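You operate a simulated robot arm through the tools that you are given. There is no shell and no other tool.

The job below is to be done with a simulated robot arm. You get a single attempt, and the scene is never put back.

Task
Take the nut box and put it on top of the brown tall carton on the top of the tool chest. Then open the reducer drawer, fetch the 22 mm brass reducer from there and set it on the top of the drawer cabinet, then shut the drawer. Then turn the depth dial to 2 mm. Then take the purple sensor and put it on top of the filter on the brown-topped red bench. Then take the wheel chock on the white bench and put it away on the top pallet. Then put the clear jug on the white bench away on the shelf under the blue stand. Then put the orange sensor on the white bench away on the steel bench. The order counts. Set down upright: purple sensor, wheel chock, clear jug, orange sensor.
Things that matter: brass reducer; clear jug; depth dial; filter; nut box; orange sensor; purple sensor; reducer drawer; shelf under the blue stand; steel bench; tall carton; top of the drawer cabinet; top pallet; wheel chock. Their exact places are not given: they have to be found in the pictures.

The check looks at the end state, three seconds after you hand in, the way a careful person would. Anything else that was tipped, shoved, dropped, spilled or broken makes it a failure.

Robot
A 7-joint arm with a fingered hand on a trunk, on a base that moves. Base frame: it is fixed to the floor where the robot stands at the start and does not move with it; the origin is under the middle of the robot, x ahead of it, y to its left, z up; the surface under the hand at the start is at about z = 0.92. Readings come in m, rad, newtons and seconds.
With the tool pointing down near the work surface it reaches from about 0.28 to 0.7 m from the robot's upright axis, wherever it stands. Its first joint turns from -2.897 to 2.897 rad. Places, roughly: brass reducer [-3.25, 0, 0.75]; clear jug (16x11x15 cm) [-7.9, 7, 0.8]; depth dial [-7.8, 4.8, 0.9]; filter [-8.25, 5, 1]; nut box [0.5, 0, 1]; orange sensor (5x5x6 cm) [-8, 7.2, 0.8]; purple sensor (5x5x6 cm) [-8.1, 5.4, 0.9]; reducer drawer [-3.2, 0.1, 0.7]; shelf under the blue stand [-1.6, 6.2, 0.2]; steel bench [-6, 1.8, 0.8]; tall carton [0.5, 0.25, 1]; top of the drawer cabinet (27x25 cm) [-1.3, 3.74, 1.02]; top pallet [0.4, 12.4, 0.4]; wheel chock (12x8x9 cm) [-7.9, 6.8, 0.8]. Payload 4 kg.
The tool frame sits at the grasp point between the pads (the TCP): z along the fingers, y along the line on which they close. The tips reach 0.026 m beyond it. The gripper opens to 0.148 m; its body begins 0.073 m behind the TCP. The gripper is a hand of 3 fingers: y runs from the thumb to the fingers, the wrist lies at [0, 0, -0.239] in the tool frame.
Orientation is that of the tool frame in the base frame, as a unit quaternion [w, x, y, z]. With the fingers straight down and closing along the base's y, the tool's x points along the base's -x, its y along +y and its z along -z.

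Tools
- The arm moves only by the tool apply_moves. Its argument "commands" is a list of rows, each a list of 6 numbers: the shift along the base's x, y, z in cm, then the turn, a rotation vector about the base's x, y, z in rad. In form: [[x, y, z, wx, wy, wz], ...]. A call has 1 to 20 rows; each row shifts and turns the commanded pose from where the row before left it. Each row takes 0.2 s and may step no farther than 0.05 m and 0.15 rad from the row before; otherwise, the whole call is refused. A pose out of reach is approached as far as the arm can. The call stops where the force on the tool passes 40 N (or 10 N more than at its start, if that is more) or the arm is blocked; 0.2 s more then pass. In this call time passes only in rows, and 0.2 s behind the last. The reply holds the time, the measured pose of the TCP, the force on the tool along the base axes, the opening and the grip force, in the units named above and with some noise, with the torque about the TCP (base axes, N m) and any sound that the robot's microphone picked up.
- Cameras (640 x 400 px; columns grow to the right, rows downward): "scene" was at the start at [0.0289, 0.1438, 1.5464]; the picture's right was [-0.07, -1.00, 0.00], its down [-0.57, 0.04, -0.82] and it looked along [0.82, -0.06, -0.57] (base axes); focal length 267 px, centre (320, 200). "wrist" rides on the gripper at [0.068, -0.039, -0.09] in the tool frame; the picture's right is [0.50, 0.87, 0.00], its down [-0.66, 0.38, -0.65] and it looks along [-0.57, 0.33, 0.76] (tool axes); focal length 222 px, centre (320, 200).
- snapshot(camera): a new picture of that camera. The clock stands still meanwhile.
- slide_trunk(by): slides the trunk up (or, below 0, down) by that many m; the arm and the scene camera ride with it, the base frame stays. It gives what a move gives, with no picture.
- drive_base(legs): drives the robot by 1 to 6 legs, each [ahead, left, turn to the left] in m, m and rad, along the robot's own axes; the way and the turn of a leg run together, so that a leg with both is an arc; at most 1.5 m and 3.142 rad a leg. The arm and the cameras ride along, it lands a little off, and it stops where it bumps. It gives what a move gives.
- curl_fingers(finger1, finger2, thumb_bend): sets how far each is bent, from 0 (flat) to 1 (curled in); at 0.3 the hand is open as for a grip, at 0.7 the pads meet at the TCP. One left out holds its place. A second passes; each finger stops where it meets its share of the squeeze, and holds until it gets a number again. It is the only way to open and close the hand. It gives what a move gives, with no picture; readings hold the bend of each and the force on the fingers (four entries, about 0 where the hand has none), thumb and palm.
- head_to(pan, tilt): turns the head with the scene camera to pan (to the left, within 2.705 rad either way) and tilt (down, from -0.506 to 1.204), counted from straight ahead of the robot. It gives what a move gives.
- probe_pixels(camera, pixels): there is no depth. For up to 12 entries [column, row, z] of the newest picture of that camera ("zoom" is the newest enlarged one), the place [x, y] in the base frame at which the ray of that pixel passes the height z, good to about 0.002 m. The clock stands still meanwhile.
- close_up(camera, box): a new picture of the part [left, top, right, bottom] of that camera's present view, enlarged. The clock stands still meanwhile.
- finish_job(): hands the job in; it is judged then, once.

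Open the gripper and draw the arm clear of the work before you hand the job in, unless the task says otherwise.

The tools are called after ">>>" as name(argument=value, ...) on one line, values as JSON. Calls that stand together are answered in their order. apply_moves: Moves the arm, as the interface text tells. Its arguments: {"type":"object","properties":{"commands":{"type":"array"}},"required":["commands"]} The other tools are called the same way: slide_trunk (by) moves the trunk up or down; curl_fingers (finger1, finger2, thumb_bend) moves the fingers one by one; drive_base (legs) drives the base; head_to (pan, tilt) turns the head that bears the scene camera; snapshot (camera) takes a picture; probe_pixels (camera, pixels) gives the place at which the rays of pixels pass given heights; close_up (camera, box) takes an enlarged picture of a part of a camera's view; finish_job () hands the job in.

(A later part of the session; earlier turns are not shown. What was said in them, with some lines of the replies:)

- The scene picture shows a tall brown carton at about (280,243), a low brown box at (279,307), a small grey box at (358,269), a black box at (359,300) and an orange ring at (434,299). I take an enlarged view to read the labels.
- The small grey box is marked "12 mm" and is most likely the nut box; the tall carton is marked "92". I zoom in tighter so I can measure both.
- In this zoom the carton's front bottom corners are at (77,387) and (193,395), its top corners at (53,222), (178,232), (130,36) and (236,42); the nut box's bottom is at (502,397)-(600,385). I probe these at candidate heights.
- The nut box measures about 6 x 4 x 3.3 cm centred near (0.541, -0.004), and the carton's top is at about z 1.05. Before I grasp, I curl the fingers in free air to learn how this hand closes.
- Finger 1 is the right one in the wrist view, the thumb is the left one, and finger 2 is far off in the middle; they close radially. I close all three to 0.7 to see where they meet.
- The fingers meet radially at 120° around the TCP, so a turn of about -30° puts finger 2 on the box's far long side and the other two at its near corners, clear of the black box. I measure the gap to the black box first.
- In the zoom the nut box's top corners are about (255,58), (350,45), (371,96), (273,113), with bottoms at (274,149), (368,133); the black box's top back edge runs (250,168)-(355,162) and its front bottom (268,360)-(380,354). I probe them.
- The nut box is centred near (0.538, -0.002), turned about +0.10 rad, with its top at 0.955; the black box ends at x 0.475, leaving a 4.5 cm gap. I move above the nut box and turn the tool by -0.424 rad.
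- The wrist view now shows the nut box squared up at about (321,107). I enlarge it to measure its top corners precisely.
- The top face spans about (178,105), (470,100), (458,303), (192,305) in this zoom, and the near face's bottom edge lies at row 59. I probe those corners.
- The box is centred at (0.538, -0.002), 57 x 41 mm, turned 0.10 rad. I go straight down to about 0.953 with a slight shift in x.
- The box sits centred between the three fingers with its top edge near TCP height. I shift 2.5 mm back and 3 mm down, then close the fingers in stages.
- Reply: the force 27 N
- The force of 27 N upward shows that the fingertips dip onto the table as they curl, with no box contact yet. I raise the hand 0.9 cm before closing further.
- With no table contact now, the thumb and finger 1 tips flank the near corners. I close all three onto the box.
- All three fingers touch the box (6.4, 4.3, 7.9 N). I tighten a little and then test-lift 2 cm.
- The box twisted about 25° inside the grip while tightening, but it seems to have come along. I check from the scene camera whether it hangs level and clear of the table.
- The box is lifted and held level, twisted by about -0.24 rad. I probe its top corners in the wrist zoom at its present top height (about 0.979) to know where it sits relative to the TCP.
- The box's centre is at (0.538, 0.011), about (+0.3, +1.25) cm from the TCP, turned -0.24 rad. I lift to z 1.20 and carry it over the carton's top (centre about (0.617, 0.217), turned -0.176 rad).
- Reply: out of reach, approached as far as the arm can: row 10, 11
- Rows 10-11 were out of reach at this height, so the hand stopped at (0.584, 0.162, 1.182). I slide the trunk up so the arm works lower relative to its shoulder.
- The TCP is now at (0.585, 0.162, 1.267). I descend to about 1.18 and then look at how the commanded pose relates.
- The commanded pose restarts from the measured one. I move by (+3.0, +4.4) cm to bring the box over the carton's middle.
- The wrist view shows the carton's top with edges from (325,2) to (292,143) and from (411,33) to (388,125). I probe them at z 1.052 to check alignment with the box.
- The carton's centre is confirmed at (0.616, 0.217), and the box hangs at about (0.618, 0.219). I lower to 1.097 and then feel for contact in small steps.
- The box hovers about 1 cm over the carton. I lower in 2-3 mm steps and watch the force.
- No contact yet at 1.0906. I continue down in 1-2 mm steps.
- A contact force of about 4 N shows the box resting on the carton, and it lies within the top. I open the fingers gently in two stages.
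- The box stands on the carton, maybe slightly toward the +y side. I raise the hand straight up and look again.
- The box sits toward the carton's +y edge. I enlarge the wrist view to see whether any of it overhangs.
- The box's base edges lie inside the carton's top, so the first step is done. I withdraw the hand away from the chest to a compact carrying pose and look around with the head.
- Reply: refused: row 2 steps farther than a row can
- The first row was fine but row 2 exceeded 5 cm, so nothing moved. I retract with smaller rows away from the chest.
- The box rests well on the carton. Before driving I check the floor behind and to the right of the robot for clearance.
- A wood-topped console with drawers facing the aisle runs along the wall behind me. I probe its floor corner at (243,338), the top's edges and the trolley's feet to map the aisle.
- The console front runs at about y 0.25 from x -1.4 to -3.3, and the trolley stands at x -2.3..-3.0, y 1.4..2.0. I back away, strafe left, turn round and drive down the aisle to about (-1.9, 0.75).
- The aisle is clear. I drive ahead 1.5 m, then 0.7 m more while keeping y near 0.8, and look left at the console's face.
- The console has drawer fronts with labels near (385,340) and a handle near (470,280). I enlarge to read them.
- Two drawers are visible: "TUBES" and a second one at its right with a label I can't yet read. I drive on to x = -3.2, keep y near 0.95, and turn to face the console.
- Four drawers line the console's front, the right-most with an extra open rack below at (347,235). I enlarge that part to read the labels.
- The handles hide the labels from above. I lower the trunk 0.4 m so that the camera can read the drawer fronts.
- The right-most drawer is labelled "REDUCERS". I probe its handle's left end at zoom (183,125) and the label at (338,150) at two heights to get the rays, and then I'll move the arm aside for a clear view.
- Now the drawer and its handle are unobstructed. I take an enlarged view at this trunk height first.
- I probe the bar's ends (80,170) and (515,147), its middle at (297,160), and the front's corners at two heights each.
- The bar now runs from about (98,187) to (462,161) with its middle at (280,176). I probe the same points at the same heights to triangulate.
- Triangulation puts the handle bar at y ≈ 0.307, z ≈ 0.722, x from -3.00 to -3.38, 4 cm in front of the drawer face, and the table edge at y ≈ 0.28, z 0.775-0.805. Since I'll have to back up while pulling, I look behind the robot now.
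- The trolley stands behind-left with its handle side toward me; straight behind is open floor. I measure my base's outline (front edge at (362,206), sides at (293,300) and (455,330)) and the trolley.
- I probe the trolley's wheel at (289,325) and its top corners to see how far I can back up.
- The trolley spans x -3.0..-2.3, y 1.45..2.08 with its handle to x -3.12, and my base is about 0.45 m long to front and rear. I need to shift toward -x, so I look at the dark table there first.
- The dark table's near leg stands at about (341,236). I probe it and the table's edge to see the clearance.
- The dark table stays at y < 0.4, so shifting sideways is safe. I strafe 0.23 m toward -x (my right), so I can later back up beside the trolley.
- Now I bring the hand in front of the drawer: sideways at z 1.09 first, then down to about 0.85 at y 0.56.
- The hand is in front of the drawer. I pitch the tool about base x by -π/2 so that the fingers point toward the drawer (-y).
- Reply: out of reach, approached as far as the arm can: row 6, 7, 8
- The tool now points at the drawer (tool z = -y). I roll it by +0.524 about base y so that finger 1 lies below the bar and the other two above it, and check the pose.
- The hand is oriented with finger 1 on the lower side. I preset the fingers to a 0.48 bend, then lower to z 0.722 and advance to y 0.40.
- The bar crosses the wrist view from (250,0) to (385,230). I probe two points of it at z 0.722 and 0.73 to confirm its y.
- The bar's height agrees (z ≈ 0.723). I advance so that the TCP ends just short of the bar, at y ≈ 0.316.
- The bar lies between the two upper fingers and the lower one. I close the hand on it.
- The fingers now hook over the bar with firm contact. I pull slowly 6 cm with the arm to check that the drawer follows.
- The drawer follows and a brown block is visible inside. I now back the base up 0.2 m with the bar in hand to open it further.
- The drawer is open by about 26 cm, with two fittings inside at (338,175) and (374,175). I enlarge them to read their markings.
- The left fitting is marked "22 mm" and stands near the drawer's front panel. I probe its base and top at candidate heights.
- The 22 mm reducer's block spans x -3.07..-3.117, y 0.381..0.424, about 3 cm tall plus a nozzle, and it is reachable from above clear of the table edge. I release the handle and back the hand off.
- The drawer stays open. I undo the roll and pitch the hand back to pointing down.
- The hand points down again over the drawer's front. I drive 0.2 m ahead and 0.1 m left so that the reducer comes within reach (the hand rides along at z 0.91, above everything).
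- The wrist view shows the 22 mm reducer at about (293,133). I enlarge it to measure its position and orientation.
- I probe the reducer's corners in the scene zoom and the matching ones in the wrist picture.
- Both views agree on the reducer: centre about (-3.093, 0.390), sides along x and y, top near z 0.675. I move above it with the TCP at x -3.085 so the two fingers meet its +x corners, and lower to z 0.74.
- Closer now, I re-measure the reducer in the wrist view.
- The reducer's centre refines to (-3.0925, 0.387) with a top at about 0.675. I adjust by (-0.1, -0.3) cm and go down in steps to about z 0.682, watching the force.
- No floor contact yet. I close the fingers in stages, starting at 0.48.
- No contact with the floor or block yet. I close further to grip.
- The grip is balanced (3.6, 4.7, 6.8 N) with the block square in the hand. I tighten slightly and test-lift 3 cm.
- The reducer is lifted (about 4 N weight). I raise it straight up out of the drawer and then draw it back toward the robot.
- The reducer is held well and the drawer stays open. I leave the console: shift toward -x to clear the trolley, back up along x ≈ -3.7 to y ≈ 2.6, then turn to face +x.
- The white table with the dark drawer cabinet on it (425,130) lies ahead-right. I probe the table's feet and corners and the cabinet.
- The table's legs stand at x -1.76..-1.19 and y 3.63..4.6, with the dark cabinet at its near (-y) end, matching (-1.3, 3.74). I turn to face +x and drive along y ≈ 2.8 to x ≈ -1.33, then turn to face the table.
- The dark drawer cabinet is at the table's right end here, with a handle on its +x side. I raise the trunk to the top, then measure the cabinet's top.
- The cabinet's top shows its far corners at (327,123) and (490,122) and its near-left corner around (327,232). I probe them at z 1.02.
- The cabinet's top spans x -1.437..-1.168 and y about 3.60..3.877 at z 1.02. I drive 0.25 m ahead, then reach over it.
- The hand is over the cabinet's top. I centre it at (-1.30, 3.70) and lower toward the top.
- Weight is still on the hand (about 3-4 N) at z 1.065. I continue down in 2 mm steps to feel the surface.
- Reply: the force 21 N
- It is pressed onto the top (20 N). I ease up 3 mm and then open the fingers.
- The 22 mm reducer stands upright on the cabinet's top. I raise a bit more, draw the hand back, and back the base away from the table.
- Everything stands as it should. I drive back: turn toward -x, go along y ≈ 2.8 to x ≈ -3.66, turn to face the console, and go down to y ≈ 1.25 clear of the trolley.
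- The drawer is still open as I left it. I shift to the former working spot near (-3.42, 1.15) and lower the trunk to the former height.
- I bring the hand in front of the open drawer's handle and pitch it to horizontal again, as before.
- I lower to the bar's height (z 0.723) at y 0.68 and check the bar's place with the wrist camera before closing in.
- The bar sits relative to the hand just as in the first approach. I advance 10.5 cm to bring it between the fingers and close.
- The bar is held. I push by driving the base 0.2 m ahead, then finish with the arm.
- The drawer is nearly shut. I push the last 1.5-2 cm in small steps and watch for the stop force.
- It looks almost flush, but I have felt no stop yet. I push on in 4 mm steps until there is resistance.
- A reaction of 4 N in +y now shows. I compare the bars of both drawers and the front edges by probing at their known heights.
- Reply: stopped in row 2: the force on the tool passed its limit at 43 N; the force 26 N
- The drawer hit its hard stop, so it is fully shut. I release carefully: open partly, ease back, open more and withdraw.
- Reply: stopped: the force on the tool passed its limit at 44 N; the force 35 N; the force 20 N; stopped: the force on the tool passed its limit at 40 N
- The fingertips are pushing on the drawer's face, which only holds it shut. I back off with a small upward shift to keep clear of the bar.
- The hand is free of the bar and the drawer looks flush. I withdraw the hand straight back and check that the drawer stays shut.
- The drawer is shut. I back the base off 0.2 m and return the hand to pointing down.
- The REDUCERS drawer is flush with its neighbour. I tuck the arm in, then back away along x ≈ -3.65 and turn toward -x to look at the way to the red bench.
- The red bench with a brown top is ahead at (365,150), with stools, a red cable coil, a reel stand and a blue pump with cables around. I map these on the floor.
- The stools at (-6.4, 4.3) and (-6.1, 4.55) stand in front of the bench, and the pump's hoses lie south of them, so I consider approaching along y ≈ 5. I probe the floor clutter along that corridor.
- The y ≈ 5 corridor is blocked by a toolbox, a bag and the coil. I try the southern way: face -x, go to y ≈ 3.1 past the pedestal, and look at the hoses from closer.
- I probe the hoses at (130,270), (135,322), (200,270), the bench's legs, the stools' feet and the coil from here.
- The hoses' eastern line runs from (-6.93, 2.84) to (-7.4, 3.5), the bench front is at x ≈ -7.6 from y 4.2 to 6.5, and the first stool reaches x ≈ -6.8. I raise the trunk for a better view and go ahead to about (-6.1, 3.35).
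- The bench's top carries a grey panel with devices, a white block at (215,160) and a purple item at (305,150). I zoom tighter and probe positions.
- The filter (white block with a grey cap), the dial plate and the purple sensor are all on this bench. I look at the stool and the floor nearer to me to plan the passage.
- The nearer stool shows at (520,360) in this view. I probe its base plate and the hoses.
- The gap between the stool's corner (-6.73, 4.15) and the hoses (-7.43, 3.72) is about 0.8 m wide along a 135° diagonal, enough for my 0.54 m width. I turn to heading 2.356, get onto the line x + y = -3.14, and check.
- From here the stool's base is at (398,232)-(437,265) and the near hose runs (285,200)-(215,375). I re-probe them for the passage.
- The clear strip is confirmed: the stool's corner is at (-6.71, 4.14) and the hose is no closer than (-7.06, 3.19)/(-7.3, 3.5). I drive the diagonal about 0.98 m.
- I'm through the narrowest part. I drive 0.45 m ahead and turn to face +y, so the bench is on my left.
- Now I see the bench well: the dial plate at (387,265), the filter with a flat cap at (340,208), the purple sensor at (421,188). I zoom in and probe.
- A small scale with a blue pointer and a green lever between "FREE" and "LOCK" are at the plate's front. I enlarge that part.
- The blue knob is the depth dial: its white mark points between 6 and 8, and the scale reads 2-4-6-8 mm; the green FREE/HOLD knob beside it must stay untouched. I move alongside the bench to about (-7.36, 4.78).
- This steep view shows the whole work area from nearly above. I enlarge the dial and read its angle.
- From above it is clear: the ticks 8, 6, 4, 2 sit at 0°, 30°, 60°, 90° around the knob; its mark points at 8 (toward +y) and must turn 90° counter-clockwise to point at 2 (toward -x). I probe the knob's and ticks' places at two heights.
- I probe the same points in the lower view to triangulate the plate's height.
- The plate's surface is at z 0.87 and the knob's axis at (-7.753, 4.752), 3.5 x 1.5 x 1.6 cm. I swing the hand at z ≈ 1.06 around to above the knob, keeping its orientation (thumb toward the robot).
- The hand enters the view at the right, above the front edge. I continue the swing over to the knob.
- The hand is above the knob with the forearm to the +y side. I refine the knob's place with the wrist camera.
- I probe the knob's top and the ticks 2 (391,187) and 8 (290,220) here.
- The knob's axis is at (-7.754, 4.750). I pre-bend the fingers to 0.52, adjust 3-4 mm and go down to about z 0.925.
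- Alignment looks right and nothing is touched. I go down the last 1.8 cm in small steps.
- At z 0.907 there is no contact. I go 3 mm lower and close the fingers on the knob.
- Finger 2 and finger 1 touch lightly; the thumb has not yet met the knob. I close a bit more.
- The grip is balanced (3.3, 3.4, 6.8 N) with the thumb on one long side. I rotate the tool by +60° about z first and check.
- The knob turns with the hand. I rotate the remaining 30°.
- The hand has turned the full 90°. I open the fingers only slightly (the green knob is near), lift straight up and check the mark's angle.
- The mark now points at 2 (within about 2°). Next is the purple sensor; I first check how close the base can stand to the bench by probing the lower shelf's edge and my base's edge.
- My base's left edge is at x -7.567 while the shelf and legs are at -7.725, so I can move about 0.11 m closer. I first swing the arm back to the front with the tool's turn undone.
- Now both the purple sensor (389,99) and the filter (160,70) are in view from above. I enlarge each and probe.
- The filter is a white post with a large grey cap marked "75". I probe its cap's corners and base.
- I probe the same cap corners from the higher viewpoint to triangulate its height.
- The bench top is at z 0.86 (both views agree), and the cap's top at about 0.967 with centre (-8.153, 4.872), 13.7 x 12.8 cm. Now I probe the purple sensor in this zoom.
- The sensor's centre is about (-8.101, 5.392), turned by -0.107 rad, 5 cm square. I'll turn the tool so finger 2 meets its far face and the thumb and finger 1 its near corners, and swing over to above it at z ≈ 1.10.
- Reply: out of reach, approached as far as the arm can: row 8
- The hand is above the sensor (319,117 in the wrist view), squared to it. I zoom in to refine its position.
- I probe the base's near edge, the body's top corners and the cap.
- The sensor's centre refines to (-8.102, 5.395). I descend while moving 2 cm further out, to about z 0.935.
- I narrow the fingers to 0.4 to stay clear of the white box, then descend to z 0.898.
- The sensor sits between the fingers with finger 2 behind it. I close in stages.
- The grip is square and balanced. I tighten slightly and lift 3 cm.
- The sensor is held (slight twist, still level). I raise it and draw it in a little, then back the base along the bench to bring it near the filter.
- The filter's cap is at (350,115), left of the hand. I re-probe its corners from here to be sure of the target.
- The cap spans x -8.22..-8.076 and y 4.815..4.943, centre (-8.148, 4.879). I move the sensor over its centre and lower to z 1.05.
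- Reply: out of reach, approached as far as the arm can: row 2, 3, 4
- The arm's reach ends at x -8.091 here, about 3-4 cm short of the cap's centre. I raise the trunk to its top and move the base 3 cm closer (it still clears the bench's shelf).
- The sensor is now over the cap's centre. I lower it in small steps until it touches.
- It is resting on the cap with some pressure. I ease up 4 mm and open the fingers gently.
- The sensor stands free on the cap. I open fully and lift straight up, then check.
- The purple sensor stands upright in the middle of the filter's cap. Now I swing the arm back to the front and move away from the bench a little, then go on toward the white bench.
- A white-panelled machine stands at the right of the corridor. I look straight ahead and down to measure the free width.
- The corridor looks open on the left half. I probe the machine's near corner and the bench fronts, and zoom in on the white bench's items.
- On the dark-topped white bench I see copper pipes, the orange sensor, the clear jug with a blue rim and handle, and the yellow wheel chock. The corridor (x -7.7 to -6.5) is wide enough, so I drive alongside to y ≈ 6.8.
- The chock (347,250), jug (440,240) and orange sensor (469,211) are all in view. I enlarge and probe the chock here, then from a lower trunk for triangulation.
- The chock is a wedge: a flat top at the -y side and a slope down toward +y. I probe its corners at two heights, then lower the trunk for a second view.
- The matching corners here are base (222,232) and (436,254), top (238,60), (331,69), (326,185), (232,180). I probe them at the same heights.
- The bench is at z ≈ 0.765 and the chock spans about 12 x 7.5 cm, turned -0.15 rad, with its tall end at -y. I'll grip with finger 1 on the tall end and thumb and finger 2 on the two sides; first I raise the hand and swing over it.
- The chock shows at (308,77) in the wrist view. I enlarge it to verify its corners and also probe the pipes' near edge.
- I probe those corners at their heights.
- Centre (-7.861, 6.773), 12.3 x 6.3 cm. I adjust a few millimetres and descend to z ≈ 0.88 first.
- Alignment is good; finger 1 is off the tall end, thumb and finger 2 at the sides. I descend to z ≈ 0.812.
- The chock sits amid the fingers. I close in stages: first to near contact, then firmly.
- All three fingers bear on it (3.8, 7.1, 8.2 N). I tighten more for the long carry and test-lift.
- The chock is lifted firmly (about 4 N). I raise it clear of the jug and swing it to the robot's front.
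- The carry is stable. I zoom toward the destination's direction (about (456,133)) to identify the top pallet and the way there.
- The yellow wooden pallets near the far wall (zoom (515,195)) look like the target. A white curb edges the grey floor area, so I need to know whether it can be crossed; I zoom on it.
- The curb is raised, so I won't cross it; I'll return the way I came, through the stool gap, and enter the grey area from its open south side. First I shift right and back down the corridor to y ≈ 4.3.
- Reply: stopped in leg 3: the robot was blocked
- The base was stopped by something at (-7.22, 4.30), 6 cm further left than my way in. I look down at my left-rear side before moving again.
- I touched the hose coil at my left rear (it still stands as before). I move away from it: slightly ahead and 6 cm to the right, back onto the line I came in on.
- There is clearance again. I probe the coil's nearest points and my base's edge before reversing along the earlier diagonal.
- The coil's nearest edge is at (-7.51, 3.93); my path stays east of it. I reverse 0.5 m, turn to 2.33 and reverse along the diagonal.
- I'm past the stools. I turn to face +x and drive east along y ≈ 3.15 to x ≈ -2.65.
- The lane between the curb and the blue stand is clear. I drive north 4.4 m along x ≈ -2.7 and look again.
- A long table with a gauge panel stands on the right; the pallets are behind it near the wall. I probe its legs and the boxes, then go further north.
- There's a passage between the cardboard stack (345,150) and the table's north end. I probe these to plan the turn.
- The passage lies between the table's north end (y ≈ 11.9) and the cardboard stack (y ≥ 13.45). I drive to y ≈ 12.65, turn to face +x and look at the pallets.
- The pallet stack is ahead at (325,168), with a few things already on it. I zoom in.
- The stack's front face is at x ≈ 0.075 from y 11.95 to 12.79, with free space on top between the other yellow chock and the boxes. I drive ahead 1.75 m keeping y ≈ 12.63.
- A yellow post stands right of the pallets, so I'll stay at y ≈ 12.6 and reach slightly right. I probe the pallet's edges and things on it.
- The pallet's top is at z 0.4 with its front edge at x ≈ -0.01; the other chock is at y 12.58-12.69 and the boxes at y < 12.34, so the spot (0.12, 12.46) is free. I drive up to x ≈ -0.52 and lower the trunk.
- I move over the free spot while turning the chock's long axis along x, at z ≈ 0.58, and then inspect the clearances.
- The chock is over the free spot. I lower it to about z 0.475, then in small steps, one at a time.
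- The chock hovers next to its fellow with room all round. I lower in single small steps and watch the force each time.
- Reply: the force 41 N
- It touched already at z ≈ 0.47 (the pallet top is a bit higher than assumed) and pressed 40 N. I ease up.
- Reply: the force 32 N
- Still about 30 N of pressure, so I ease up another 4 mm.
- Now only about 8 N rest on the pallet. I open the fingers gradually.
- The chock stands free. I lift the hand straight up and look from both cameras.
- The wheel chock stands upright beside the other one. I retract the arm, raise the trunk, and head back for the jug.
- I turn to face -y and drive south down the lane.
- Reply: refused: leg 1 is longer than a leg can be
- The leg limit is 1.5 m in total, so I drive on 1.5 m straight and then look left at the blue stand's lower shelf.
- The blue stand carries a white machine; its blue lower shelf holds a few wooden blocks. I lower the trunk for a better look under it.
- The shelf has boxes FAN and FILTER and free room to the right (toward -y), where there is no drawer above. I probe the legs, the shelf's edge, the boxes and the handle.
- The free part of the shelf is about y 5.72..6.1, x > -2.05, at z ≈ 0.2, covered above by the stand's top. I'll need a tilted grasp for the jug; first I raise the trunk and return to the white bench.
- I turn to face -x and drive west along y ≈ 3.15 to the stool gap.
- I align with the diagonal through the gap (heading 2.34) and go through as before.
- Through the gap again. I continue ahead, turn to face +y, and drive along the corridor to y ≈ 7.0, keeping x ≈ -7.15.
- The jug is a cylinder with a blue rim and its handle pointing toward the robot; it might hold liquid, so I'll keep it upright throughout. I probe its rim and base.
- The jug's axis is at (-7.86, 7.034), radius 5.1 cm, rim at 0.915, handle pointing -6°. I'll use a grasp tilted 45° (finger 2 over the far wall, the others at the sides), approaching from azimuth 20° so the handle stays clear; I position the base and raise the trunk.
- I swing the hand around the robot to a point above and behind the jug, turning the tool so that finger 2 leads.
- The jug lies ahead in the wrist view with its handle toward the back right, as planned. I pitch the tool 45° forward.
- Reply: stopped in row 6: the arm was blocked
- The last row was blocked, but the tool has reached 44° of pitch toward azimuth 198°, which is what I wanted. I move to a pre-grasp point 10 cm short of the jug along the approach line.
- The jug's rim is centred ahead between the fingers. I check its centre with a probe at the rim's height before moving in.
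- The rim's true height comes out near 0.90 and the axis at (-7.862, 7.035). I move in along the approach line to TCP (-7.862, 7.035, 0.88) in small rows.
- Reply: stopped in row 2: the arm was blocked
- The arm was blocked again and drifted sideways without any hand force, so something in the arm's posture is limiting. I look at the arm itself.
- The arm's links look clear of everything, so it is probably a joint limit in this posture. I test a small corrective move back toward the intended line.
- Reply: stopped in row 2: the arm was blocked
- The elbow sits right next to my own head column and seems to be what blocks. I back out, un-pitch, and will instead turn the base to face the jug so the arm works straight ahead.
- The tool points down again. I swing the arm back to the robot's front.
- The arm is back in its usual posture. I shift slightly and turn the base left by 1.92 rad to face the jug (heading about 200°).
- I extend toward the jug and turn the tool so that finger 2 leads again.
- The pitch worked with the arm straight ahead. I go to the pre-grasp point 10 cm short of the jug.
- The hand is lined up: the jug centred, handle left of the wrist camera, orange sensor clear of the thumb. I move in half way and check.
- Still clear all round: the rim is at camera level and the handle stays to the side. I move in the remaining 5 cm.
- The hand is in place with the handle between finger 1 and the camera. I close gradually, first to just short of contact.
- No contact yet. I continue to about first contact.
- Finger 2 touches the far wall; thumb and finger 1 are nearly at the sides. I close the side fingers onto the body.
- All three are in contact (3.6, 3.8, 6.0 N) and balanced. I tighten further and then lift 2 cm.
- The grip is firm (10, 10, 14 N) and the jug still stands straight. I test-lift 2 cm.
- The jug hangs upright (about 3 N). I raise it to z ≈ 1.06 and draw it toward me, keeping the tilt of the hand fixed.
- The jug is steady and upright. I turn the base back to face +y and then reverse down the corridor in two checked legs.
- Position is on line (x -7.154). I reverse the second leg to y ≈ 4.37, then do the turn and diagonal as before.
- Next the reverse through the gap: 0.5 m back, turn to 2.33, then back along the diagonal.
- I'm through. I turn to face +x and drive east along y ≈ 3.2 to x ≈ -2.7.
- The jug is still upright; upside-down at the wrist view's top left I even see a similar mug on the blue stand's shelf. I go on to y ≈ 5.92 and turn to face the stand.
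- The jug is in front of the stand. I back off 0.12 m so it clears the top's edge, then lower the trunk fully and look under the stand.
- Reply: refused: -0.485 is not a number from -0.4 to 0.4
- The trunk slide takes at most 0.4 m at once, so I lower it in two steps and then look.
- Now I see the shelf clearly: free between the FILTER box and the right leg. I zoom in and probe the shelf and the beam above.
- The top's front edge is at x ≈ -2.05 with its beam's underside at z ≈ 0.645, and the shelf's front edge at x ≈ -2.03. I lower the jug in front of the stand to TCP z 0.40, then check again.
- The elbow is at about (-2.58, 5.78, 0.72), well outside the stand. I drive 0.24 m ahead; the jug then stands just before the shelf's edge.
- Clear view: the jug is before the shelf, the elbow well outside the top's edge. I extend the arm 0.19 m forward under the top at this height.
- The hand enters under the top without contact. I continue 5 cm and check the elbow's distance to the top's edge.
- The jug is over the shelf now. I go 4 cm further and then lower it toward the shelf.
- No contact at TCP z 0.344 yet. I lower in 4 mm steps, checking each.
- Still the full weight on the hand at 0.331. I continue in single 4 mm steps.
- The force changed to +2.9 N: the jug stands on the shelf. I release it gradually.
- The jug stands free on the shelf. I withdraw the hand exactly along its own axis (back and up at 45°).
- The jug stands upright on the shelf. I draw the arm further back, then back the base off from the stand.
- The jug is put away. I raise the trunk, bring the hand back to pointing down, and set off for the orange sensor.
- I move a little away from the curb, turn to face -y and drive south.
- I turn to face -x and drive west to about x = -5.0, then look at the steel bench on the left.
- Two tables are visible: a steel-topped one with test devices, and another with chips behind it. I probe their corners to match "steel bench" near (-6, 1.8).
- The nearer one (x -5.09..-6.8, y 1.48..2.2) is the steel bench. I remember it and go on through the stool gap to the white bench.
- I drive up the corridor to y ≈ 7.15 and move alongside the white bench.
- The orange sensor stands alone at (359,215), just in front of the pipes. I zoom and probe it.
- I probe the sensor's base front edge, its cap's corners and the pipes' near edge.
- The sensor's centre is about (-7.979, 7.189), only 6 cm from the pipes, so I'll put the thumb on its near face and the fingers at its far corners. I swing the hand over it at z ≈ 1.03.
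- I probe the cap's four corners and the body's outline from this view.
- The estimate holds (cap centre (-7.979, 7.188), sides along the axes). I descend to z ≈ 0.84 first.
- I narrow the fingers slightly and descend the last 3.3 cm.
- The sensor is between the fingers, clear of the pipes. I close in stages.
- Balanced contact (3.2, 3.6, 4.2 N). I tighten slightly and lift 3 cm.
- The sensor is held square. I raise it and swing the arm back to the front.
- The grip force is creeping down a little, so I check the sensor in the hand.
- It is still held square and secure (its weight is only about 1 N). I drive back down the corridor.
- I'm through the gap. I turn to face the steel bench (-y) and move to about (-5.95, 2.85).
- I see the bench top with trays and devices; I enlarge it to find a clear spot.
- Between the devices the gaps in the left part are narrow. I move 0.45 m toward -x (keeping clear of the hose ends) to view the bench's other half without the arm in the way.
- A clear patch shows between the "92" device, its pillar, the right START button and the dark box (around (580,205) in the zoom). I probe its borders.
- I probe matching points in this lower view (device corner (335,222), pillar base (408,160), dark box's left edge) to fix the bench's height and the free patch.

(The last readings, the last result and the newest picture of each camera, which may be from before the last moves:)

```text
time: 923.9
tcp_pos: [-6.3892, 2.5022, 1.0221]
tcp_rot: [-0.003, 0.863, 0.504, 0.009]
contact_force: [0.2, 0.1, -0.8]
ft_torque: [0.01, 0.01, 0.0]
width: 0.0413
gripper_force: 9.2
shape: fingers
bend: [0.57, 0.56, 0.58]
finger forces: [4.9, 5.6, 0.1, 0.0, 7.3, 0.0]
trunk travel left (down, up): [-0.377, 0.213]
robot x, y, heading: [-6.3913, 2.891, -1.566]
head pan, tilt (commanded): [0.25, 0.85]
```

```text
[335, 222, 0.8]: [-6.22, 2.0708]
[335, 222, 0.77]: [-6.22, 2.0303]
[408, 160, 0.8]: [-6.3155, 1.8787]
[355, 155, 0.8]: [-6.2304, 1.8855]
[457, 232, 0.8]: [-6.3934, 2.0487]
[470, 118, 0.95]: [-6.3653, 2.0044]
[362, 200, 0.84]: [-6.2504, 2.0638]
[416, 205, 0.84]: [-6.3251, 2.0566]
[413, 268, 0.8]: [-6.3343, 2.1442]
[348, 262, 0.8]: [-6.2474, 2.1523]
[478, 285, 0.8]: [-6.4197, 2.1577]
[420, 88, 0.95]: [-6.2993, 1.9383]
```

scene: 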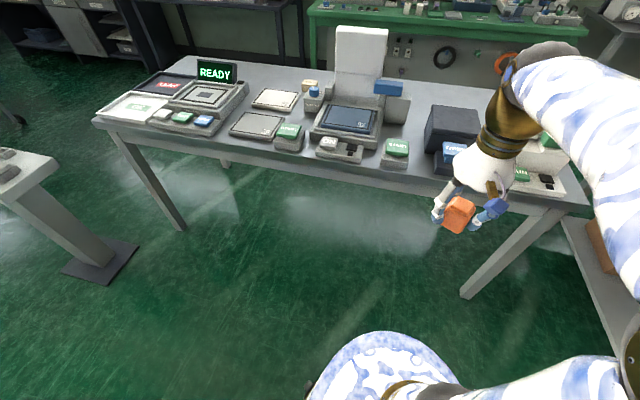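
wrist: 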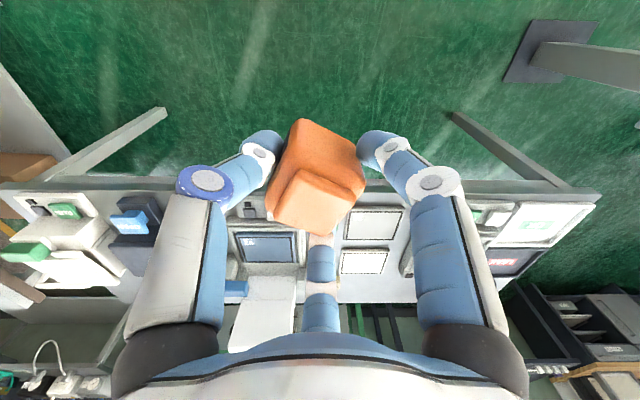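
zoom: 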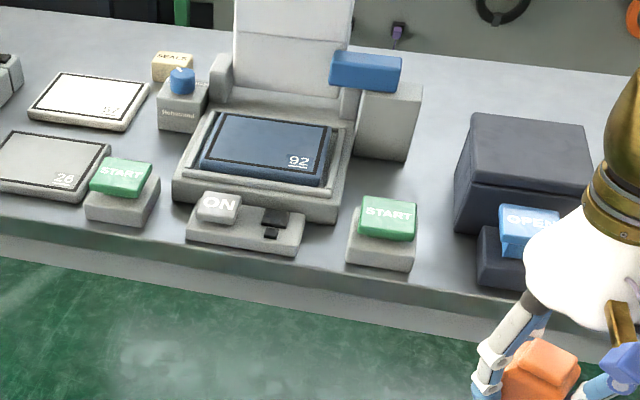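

The patch is x -6.39..-6.22, y 1.88..2.05 at z 0.80; I'll set the sensor at its middle (-6.305, 1.965). I raise the trunk a bit and drive 0.33 m closer (the bench is open underneath).

>>> slide_trunk(by=0.13)

>>> head_to(pan=0.1, tilt=1.0)

>>> snapshot(camera="scene")

```text
time: 925.4
tcp_pos: [-6.3891, 2.5009, 1.1532]
tcp_rot: [-0.002, 0.863, 0.505, 0.009]
contact_force: [-0.8, 0.0, -1.0]
ft_torque: [0.0, 0.04, 0.01]
width: 0.0413
gripper_force: 9.2
shape: fingers
bend: [0.57, 0.56, 0.58]
finger forces: [5.0, 5.6, 0.0, 0.0, 7.5, 0.0]
trunk travel left (down, up): [-0.507, 0.083]
robot x, y, heading: [-6.3865, 2.8907, -1.563]
head pan, tilt (commanded): [0.25, 0.85]
```

```text
time: 926.1
tcp_pos: [-6.3898, 2.5011, 1.1519]
tcp_rot: [-0.003, 0.864, 0.504, 0.008]
contact_force: [-0.2, 0.6, -1.4]
ft_torque: [-0.02, -0.03, -0.02]
width: 0.0415
gripper_force: 9.2
shape: fingers
bend: [0.57, 0.56, 0.58]
finger forces: [5.1, 5.5, 0.0, 0.0, 7.4, 0.1]
trunk travel left (down, up): [-0.507, 0.083]
robot x, y, heading: [-6.386, 2.887, -1.566]
head pan, tilt (commanded): [0.099, 1.0]
```

```text
taken
```

scene: 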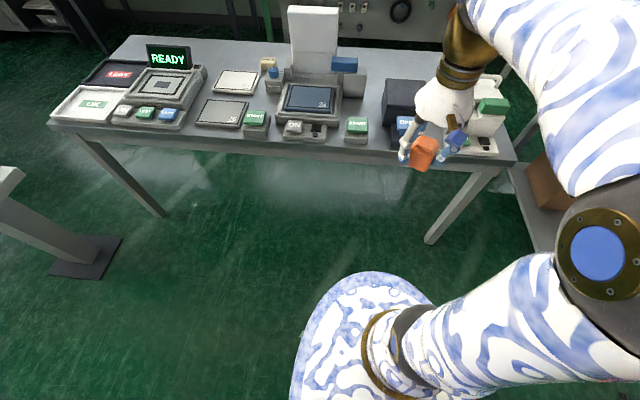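

I drive forward 0.33 m and 0.09 m left so the patch lies straight ahead.

>>> drive_base(legs=[[0.33, 0.09, 0]])

>>> snapshot(camera="scene")

>>> snapshot(camera="wrist")

```text
time: 928.4
tcp_pos: [-6.296, 2.1768, 1.152]
tcp_rot: [-0.002, 0.862, 0.506, 0.009]
contact_force: [-0.2, 0.1, -1.6]
ft_torque: [0.0, 0.01, -0.02]
width: 0.0412
gripper_force: 8.9
shape: fingers
bend: [0.57, 0.56, 0.58]
finger forces: [5.1, 5.7, 0.1, 0.0, 7.4, 0.1]
trunk travel left (down, up): [-0.507, 0.083]
robot x, y, heading: [-6.2967, 2.5617, -1.568]
head pan, tilt (commanded): [0.099, 1.0]
```

```text
taken
```

scene: 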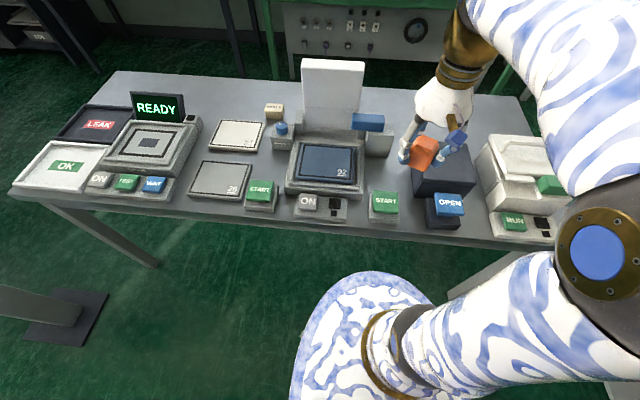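

```text
taken
```

wrist: 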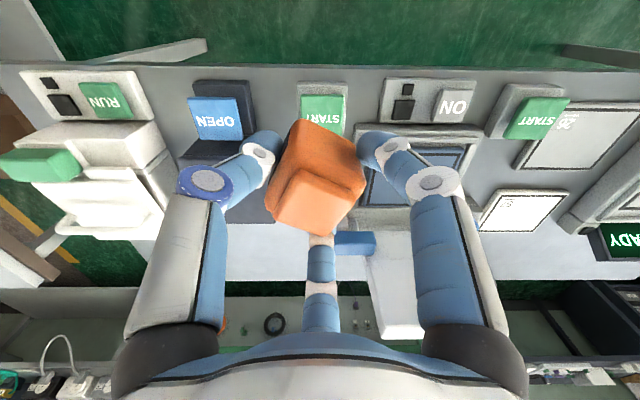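

I move over the patch while turning the tool so no finger points at the pillar or the dark box; target TCP (-6.307, 1.967), still at z ≈ 1.10.

>>> apply_moves(commands=[[-0.2, -4.2, -1, 0, 0, -0.107], [-0.2, -4.2, -1, 0, 0, -0.107], [-0.2, -4.2, -1, 0, 0, -0.107], [-0.2, -4.2, -1, 0, 0, -0.107], [-0.3, -4.2, -1, 0, 0, -0.106]])

>>> snapshot(camera="wrist")

>>> close_up(camera="scene", box=[280, 60, 500, 230])

```text
time: 929.5
tcp_pos: [-6.3083, 1.9644, 1.1032]
tcp_rot: [-0.001, 0.966, 0.259, 0.009]
contact_force: [0.3, 0.0, -1.3]
ft_torque: [-0.01, 0.01, -0.03]
width: 0.0407
gripper_force: 8.8
shape: fingers
bend: [0.57, 0.56, 0.58]
finger forces: [5.1, 5.6, 0.0, 0.1, 7.3, 0.0]
trunk travel left (down, up): [-0.507, 0.083]
robot x, y, heading: [-6.2937, 2.5642, -1.566]
head pan, tilt (commanded): [0.099, 1.0]
```

```text
taken
```

wrist: 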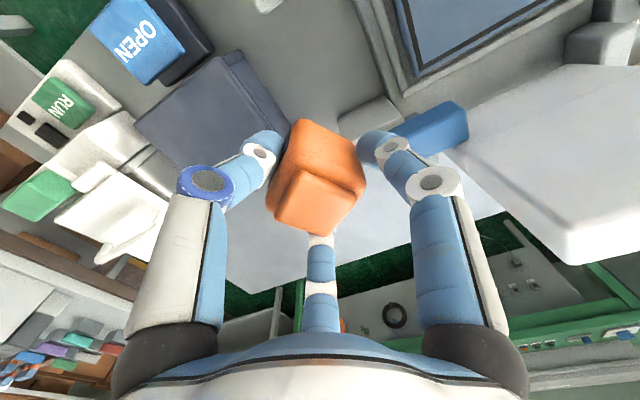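

```text
2.35 times, centred on (390, 145) of scene
```

zoom: 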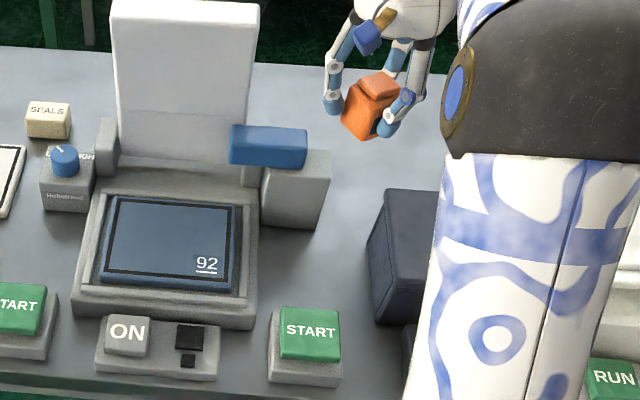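

The orientation is right. I lower to z ≈ 0.95 and check the clearances to the pillar and the dark box.

>>> apply_moves(commands=[[0, 0.05, -4, 0, 0, 0], [0, 0.05, -4, 0, 0, 0], [0, 0.05, -4, 0, 0, 0], [0, 0.05, -3, 0, 0, 0]])

>>> snapshot(camera="wrist")

>>> close_up(camera="scene", box=[300, 90, 480, 230])

```text
time: 930.5
tcp_pos: [-6.3081, 1.9672, 0.9526]
tcp_rot: [0.0, 0.966, 0.26, 0.009]
contact_force: [0.3, 0.1, -0.9]
ft_torque: [-0.01, 0.01, -0.01]
width: 0.0412
gripper_force: 8.4
shape: fingers
bend: [0.57, 0.56, 0.58]
finger forces: [5.1, 5.7, 0.0, 0.0, 7.2, 0.1]
trunk travel left (down, up): [-0.507, 0.083]
robot x, y, heading: [-6.2971, 2.5604, -1.571]
head pan, tilt (commanded): [0.099, 1.0]
```

```text
taken
```

wrist: 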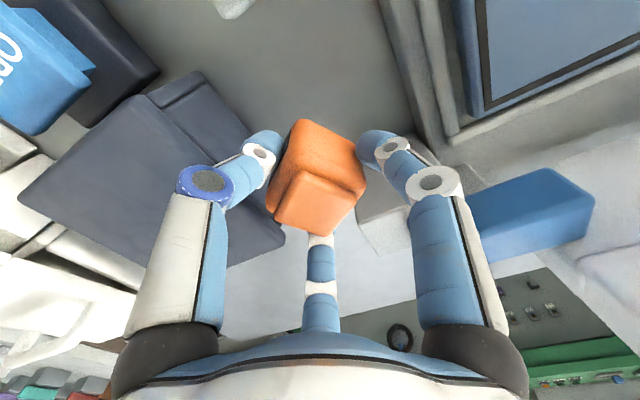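

```text
2.86 times, centred on (390, 160) of scene
```

zoom: 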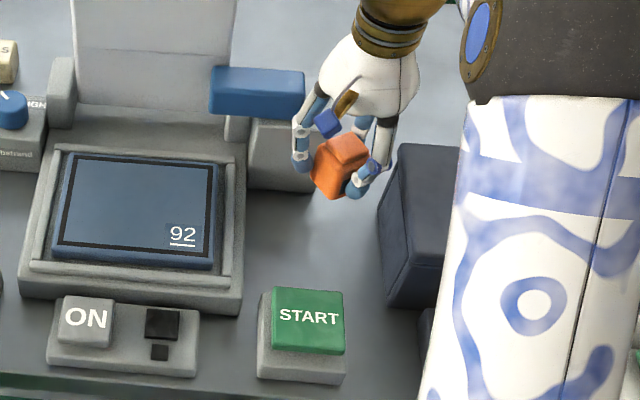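

The gap between the blue block and the dark box looks narrower at this height. I probe both at their top heights to be sure before going lower.

>>> probe_pixels(camera="zoom", pixels=[[306, 72, 0.96], [304, 110, 0.93], [212, 108, 0.93], [317, 122, 0.92], [402, 145, 0.94], [380, 215, 0.94], [386, 300, 0.8], [312, 187, 0.8], [345, 290, 0.85], [267, 290, 0.85], [387, 212, 0.9]])

```text
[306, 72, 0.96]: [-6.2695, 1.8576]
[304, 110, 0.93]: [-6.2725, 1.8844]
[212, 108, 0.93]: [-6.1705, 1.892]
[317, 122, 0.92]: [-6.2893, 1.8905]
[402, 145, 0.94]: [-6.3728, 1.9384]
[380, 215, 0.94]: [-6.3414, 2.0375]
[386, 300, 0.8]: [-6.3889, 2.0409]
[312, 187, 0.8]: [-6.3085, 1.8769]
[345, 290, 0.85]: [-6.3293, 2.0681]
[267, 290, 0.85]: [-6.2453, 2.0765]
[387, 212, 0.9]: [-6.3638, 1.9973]
```

The dark box's top leans out to x ≈ -6.342 while the blue block ends at x ≈ -6.27 (y ≤ 1.89), so I shift 2 cm toward +x before lowering.

>>> apply_moves(commands=[[2.0, 0.4, 0, 0, 0, 0], [0, 0, -3, 0, 0, 0]])

>>> close_up(camera="scene", box=[300, 90, 480, 230])

>>> snapshot(camera="wrist")

```text
time: 931.1
tcp_pos: [-6.2875, 1.9715, 0.9229]
tcp_rot: [-0.002, 0.966, 0.259, 0.008]
contact_force: [0.4, 1.2, -0.9]
ft_torque: [0.03, 0.03, 0.02]
width: 0.0406
gripper_force: 8.8
shape: fingers
bend: [0.57, 0.56, 0.58]
finger forces: [5.1, 5.6, 0.1, 0.1, 7.3, 0.0]
trunk travel left (down, up): [-0.507, 0.083]
robot x, y, heading: [-6.2994, 2.5622, -1.565]
head pan, tilt (commanded): [0.099, 1.0]
```

```text
2.86 times, centred on (390, 160) of scene
```

zoom: 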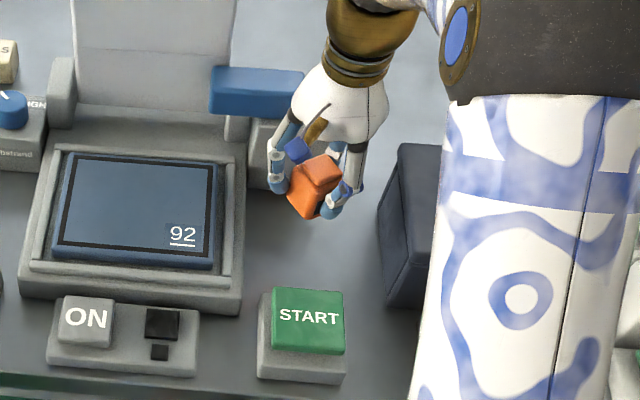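

```text
taken
```

wrist: 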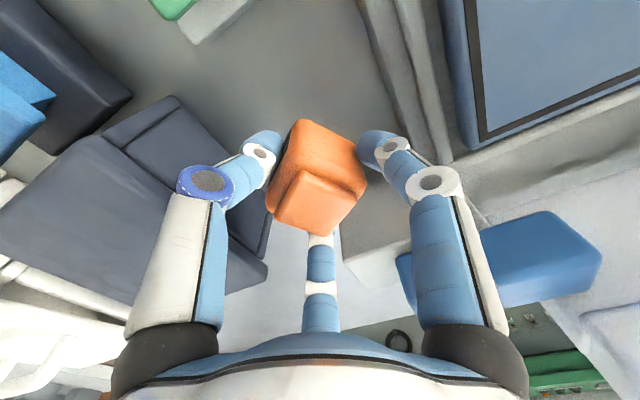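

The hand is now well between the obstacles. I lower to z ≈ 0.86 and look again.

>>> apply_moves(commands=[[0, 0, -2.5, 0, 0, 0], [0, 0, -2.0, 0, 0, 0], [0, 0, -1.5, 0, 0, 0]])

>>> close_up(camera="scene", box=[300, 90, 480, 230])

>>> snapshot(camera="wrist")

```text
time: 932.0
tcp_pos: [-6.2893, 1.9721, 0.8632]
tcp_rot: [0.0, 0.966, 0.259, 0.008]
contact_force: [0.2, -0.4, -0.8]
ft_torque: [0.01, 0.0, 0.02]
width: 0.0403
gripper_force: 8.4
shape: fingers
bend: [0.57, 0.56, 0.58]
finger forces: [5.1, 5.6, 0.0, 0.0, 7.1, 0.0]
trunk travel left (down, up): [-0.507, 0.083]
robot x, y, heading: [-6.2989, 2.5632, -1.569]
head pan, tilt (commanded): [0.099, 1.0]
```

```text
2.86 times, centred on (390, 160) of scene
```

zoom: 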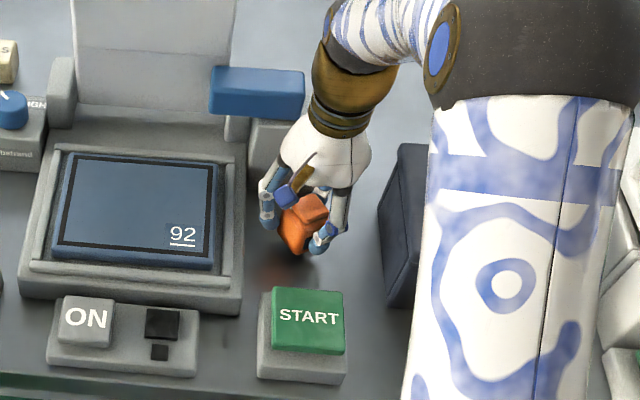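

```text
taken
```

wrist: 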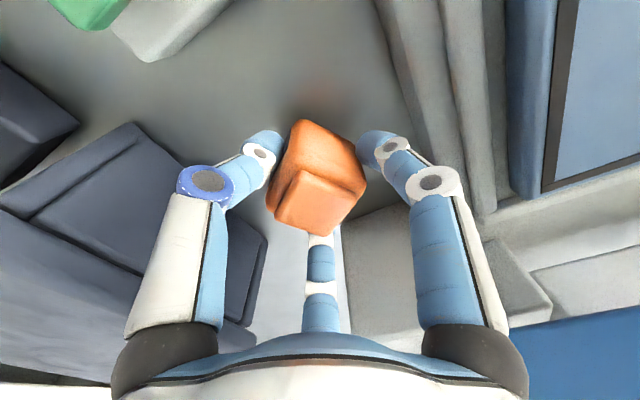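

Clear all round. I lower in small single steps.

>>> apply_moves(commands=[[0, 0, -1.0, 0, 0, 0]])

>>> apply_moves(commands=[[0, 0, -0.3, 0, 0, 0]])

```text
time: 932.4
tcp_pos: [-6.2887, 1.9715, 0.8528]
tcp_rot: [0.0, 0.966, 0.26, 0.009]
contact_force: [-0.7, -0.3, -1.8]
ft_torque: [0.0, -0.01, 0.04]
width: 0.0411
gripper_force: 9.1
shape: fingers
bend: [0.57, 0.56, 0.58]
finger forces: [5.1, 5.7, 0.0, 0.0, 7.1, 0.1]
trunk travel left (down, up): [-0.507, 0.083]
robot x, y, heading: [-6.2951, 2.5623, -1.568]
head pan, tilt (commanded): [0.099, 1.0]
```

```text
time: 932.8
tcp_pos: [-6.2876, 1.9714, 0.8494]
tcp_rot: [0.0, 0.966, 0.259, 0.009]
contact_force: [0.2, 0.2, -1.0]
ft_torque: [0.0, -0.02, -0.03]
width: 0.0408
gripper_force: 8.8
shape: fingers
bend: [0.57, 0.56, 0.58]
finger forces: [5.0, 5.6, 0.1, 0.0, 7.1, 0.1]
trunk travel left (down, up): [-0.507, 0.083]
robot x, y, heading: [-6.2948, 2.5599, -1.567]
head pan, tilt (commanded): [0.099, 1.0]
```

>>> apply_moves(commands=[[0, 0, -0.3, 0, 0, 0]])

```text
time: 933.1
tcp_pos: [-6.2866, 1.9715, 0.8461]
tcp_rot: [0.0, 0.966, 0.26, 0.009]
contact_force: [-0.4, 1.7, 6.7]
ft_torque: [0.0, 0.0, 0.01]
width: 0.0404
gripper_force: 9.4
shape: fingers
bend: [0.57, 0.56, 0.58]
finger forces: [5.3, 6.3, 0.0, 0.1, 8.1, 0.0]
trunk travel left (down, up): [-0.507, 0.083]
robot x, y, heading: [-6.2983, 2.5652, -1.567]
head pan, tilt (commanded): [0.099, 1.0]
```

Contact at 6.7 N: the sensor stands on the bench. I open the fingers in two small stages.

>>> curl_fingers(finger1=0.5, finger2=0.5, thumb_bend=0.5)

>>> curl_fingers(finger1=0.42, finger2=0.42, thumb_bend=0.42)

>>> snapshot(camera="wrist")

```text
time: 934.1
tcp_pos: [-6.2849, 1.9722, 0.8461]
tcp_rot: [0.0, 0.966, 0.26, 0.01]
contact_force: [0.7, 0.6, -0.5]
ft_torque: [0.01, 0.02, 0.02]
width: 0.0614
gripper_force: 0.1
shape: fingers
bend: [0.5, 0.5, 0.5]
finger forces: [0.0, 0.0, 0.1, 0.1, 0.1, 0.1]
trunk travel left (down, up): [-0.507, 0.083]
robot x, y, heading: [-6.3006, 2.5628, -1.571]
head pan, tilt (commanded): [0.099, 1.0]
```

```text
time: 935.1
tcp_pos: [-6.287, 1.9727, 0.8458]
tcp_rot: [-0.001, 0.966, 0.26, 0.009]
contact_force: [-6.3, -0.4, 2.1]
ft_torque: [-0.01, -0.05, -0.01]
width: 0.0812
gripper_force: 3.2
shape: fingers
bend: [0.46, 0.42, 0.42]
finger forces: [6.7, 0.0, 0.0, 0.0, 0.1, 0.2]
trunk travel left (down, up): [-0.507, 0.083]
robot x, y, heading: [-6.2973, 2.5611, -1.564]
head pan, tilt (commanded): [0.099, 1.0]
```

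```text
taken
```

wrist: 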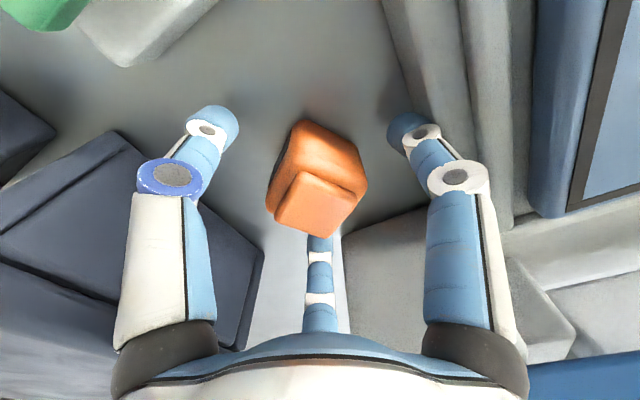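

Finger 1's back touched the "92" device's rim (6 N). I bring it in again at once, then lift straight up.

>>> curl_fingers(finger1=0.49)

>>> apply_moves(commands=[[0, 0, 1.5, 0, 0, 0], [0, 0, 2.5, 0, 0, 0], [0, 0, 3, 0, 0, 0]])

>>> close_up(camera="scene", box=[300, 90, 480, 230])

>>> snapshot(camera="wrist")

```text
time: 936.1
tcp_pos: [-6.2871, 1.9723, 0.846]
tcp_rot: [-0.001, 0.966, 0.26, 0.009]
contact_force: [0.4, 0.3, 0.2]
ft_torque: [-0.01, 0.02, 0.01]
width: 0.077
gripper_force: 0.1
shape: fingers
bend: [0.49, 0.42, 0.42]
finger forces: [0.0, 0.0, 0.0, 0.0, 0.0, 0.0]
trunk travel left (down, up): [-0.507, 0.083]
robot x, y, heading: [-6.2975, 2.5589, -1.56]
head pan, tilt (commanded): [0.099, 1.0]
```

```text
time: 937.0
tcp_pos: [-6.2888, 1.9725, 0.9145]
tcp_rot: [-0.001, 0.966, 0.26, 0.009]
contact_force: [0.7, 0.6, 0.2]
ft_torque: [-0.03, 0.01, 0.0]
width: 0.0768
gripper_force: 0.0
shape: fingers
bend: [0.49, 0.42, 0.42]
finger forces: [0.0, 0.0, 0.0, 0.0, 0.0, 0.1]
trunk travel left (down, up): [-0.507, 0.083]
robot x, y, heading: [-6.2969, 2.5635, -1.566]
head pan, tilt (commanded): [0.099, 1.0]
```

```text
2.86 times, centred on (390, 160) of scene
```

zoom: 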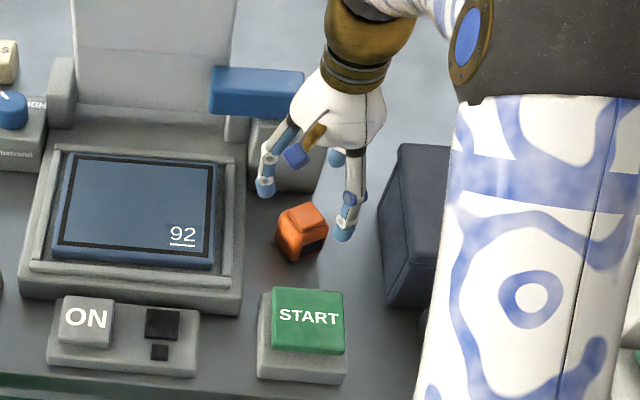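

```text
taken
```

wrist: 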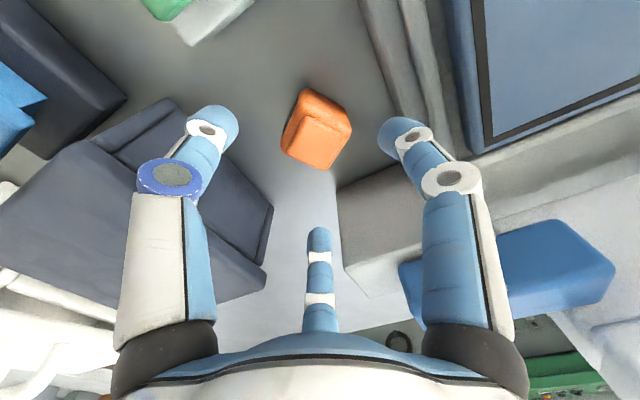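

The orange sensor stands upright on the steel bench and the devices are where they were. I raise the hand further and draw it back, then back the base away.

>>> apply_moves(commands=[[0, 0, 4.5, 0, 0, 0], [0, 0, 4.5, 0, 0, 0], [0, 0, 4.5, 0, 0, 0], [0, 0, 4.5, 0, 0, 0], [0, 4.2, 0, 0, 0, 0.1], [0, 4.2, 0, 0, 0, 0.1], [0, 4.2, 0, 0, 0, 0.1], [0, 4.2, 0, 0, 0, 0.1], [0, 4.2, 0, 0, 0, 0.1]])

>>> drive_base(legs=[[-0.35, 0, 0]])

>>> head_to(pan=0.15, tilt=0.85)

>>> snapshot(camera="scene")

>>> close_up(camera="scene", box=[200, 80, 440, 220])

```text
time: 939.0
tcp_pos: [-6.2862, 2.182, 1.0997]
tcp_rot: [-0.003, 0.871, 0.492, 0.009]
contact_force: [0.1, 0.5, 0.9]
ft_torque: [-0.02, 0.02, 0.02]
width: 0.0768
gripper_force: 0.1
shape: fingers
bend: [0.49, 0.42, 0.42]
finger forces: [0.0, 0.1, 0.1, 0.0, 0.1, 0.0]
trunk travel left (down, up): [-0.507, 0.083]
robot x, y, heading: [-6.2972, 2.5625, -1.563]
head pan, tilt (commanded): [0.099, 1.0]
```

```text
time: 941.2
tcp_pos: [-6.2883, 2.5276, 1.1]
tcp_rot: [-0.003, 0.871, 0.49, 0.008]
contact_force: [0.0, 0.2, -0.6]
ft_torque: [-0.01, -0.03, -0.02]
width: 0.0772
gripper_force: 0.0
shape: fingers
bend: [0.49, 0.42, 0.42]
finger forces: [0.0, 0.0, 0.0, 0.1, 0.1, 0.0]
trunk travel left (down, up): [-0.507, 0.083]
robot x, y, heading: [-6.2961, 2.9075, -1.566]
head pan, tilt (commanded): [0.099, 1.0]
```

```text
time: 941.9
tcp_pos: [-6.2891, 2.5258, 1.0997]
tcp_rot: [-0.003, 0.872, 0.489, 0.009]
contact_force: [-0.3, -0.2, 0.1]
ft_torque: [-0.04, -0.02, 0.02]
width: 0.0768
gripper_force: 0.2
shape: fingers
bend: [0.49, 0.42, 0.42]
finger forces: [0.0, 0.0, 0.0, 0.0, 0.0, 0.0]
trunk travel left (down, up): [-0.507, 0.083]
robot x, y, heading: [-6.3, 2.9079, -1.567]
head pan, tilt (commanded): [0.15, 0.85]
```

```text
taken
```

scene: 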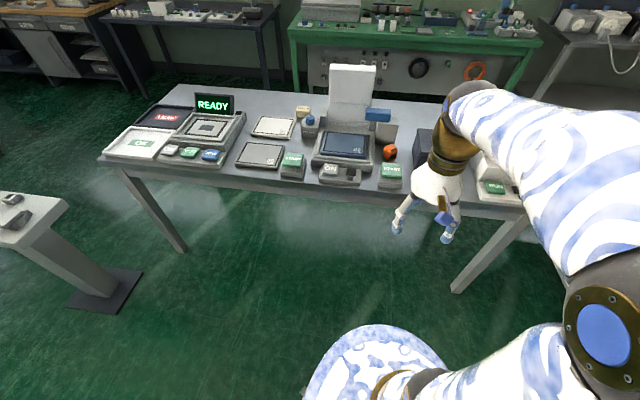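

```text
2.67 times, centred on (320, 150) of scene
```

zoom: 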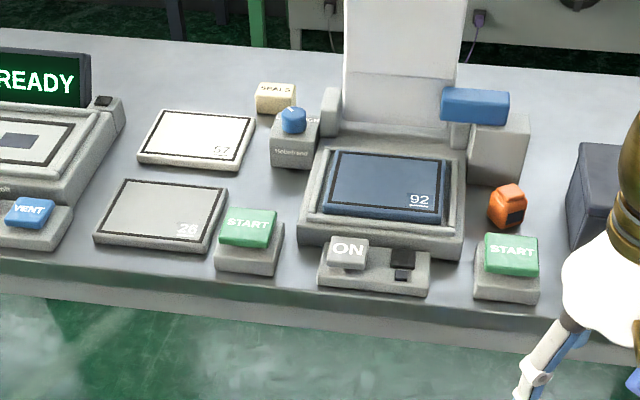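

All tasks look done: the orange sensor stands upright on the steel bench with the devices untouched. Before handing in, I take a look toward the hose coil and stools I passed, to make sure that they are in order.

>>> head_to(pan=-2.3, tilt=0.55)

>>> snapshot(camera="scene")

```text
time: 944.1
tcp_pos: [-6.2891, 2.5271, 1.0996]
tcp_rot: [-0.002, 0.872, 0.49, 0.009]
contact_force: [0.7, 0.3, 0.4]
ft_torque: [-0.01, 0.0, -0.01]
width: 0.0773
gripper_force: 0.2
shape: fingers
bend: [0.49, 0.42, 0.42]
finger forces: [0.0, 0.0, 0.0, 0.1, 0.1, 0.0]
trunk travel left (down, up): [-0.507, 0.083]
robot x, y, heading: [-6.2971, 2.9071, -1.564]
head pan, tilt (commanded): [-2.3, 0.55]
```

```text
taken
```

scene: 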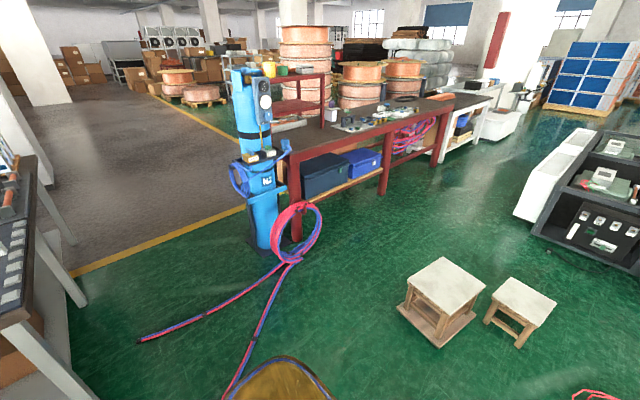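

The coil and the stools stand as before. I zoom on the red bench once more to confirm the purple sensor on the filter.

>>> close_up(camera="scene", box=[280, 60, 480, 180])

>>> curl_fingers(finger1=0.3, finger2=0.3, thumb_bend=0.3)

```text
3.20 times, centred on (380, 120) of scene
```

zoom: 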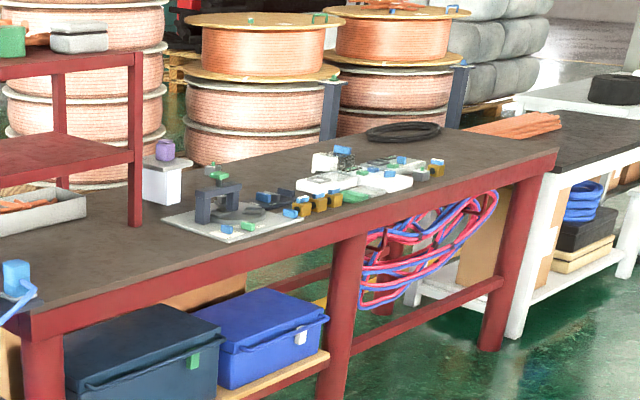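

```text
time: 945.1
tcp_pos: [-6.2885, 2.5267, 1.1003]
tcp_rot: [-0.003, 0.872, 0.49, 0.009]
contact_force: [-0.2, 0.2, -0.3]
ft_torque: [-0.02, -0.01, 0.0]
width: 0.1267
gripper_force: 0.1
shape: fingers
bend: [0.3, 0.3, 0.3]
finger forces: [0.1, 0.0, 0.1, 0.0, 0.1, 0.1]
trunk travel left (down, up): [-0.507, 0.083]
robot x, y, heading: [-6.299, 2.9104, -1.565]
head pan, tilt (commanded): [-2.3, 0.55]
```

The purple sensor is upright on the filter's cap, the dial was left at 2, the hand is open and the arm is clear of all work. I hand the job in.

>>> finish_job()

```text
The job is handed in.
```

All seven steps are done in the order you gave, and the job is handed in. I checked each result by camera at the time. At the end I only re-checked the purple sensor, the orange sensor, the stools and the hose coil.

1. **Nut box:** the grey "12 mm" box stands on top of the tall brown carton marked "92", a little toward one edge but fully supported.
2. **Brass reducer:** the 22 mm reducer stands upright on the drawer cabinet's top. The reducer drawer is pushed shut to its stop.
3. **Depth dial:** turned from 8 to 2 mm, within about 2° of the mark. The FREE/HOLD knob beside it was not touched.
4. **Purple sensor:** upright in the middle of the filter's cap.
5. **Wheel chock:** upright on the top pallet, beside the other yellow chock.
6. **Clear jug:** upright on the blue stand's lower shelf, to the right of the FILTER box.
7. **Orange sensor:** upright on the steel bench, in the clear patch next to the "92" device.

Two light contacts happened along the way:
- The base bumped the hose coil by the N2 cylinder while reversing. The coil still hangs as before.
- A finger pressed the rim of the "92" device at about 6 N when letting go of the orange sensor. The device looks unmoved.

The hand was open and the arm clear of the work at hand-in.
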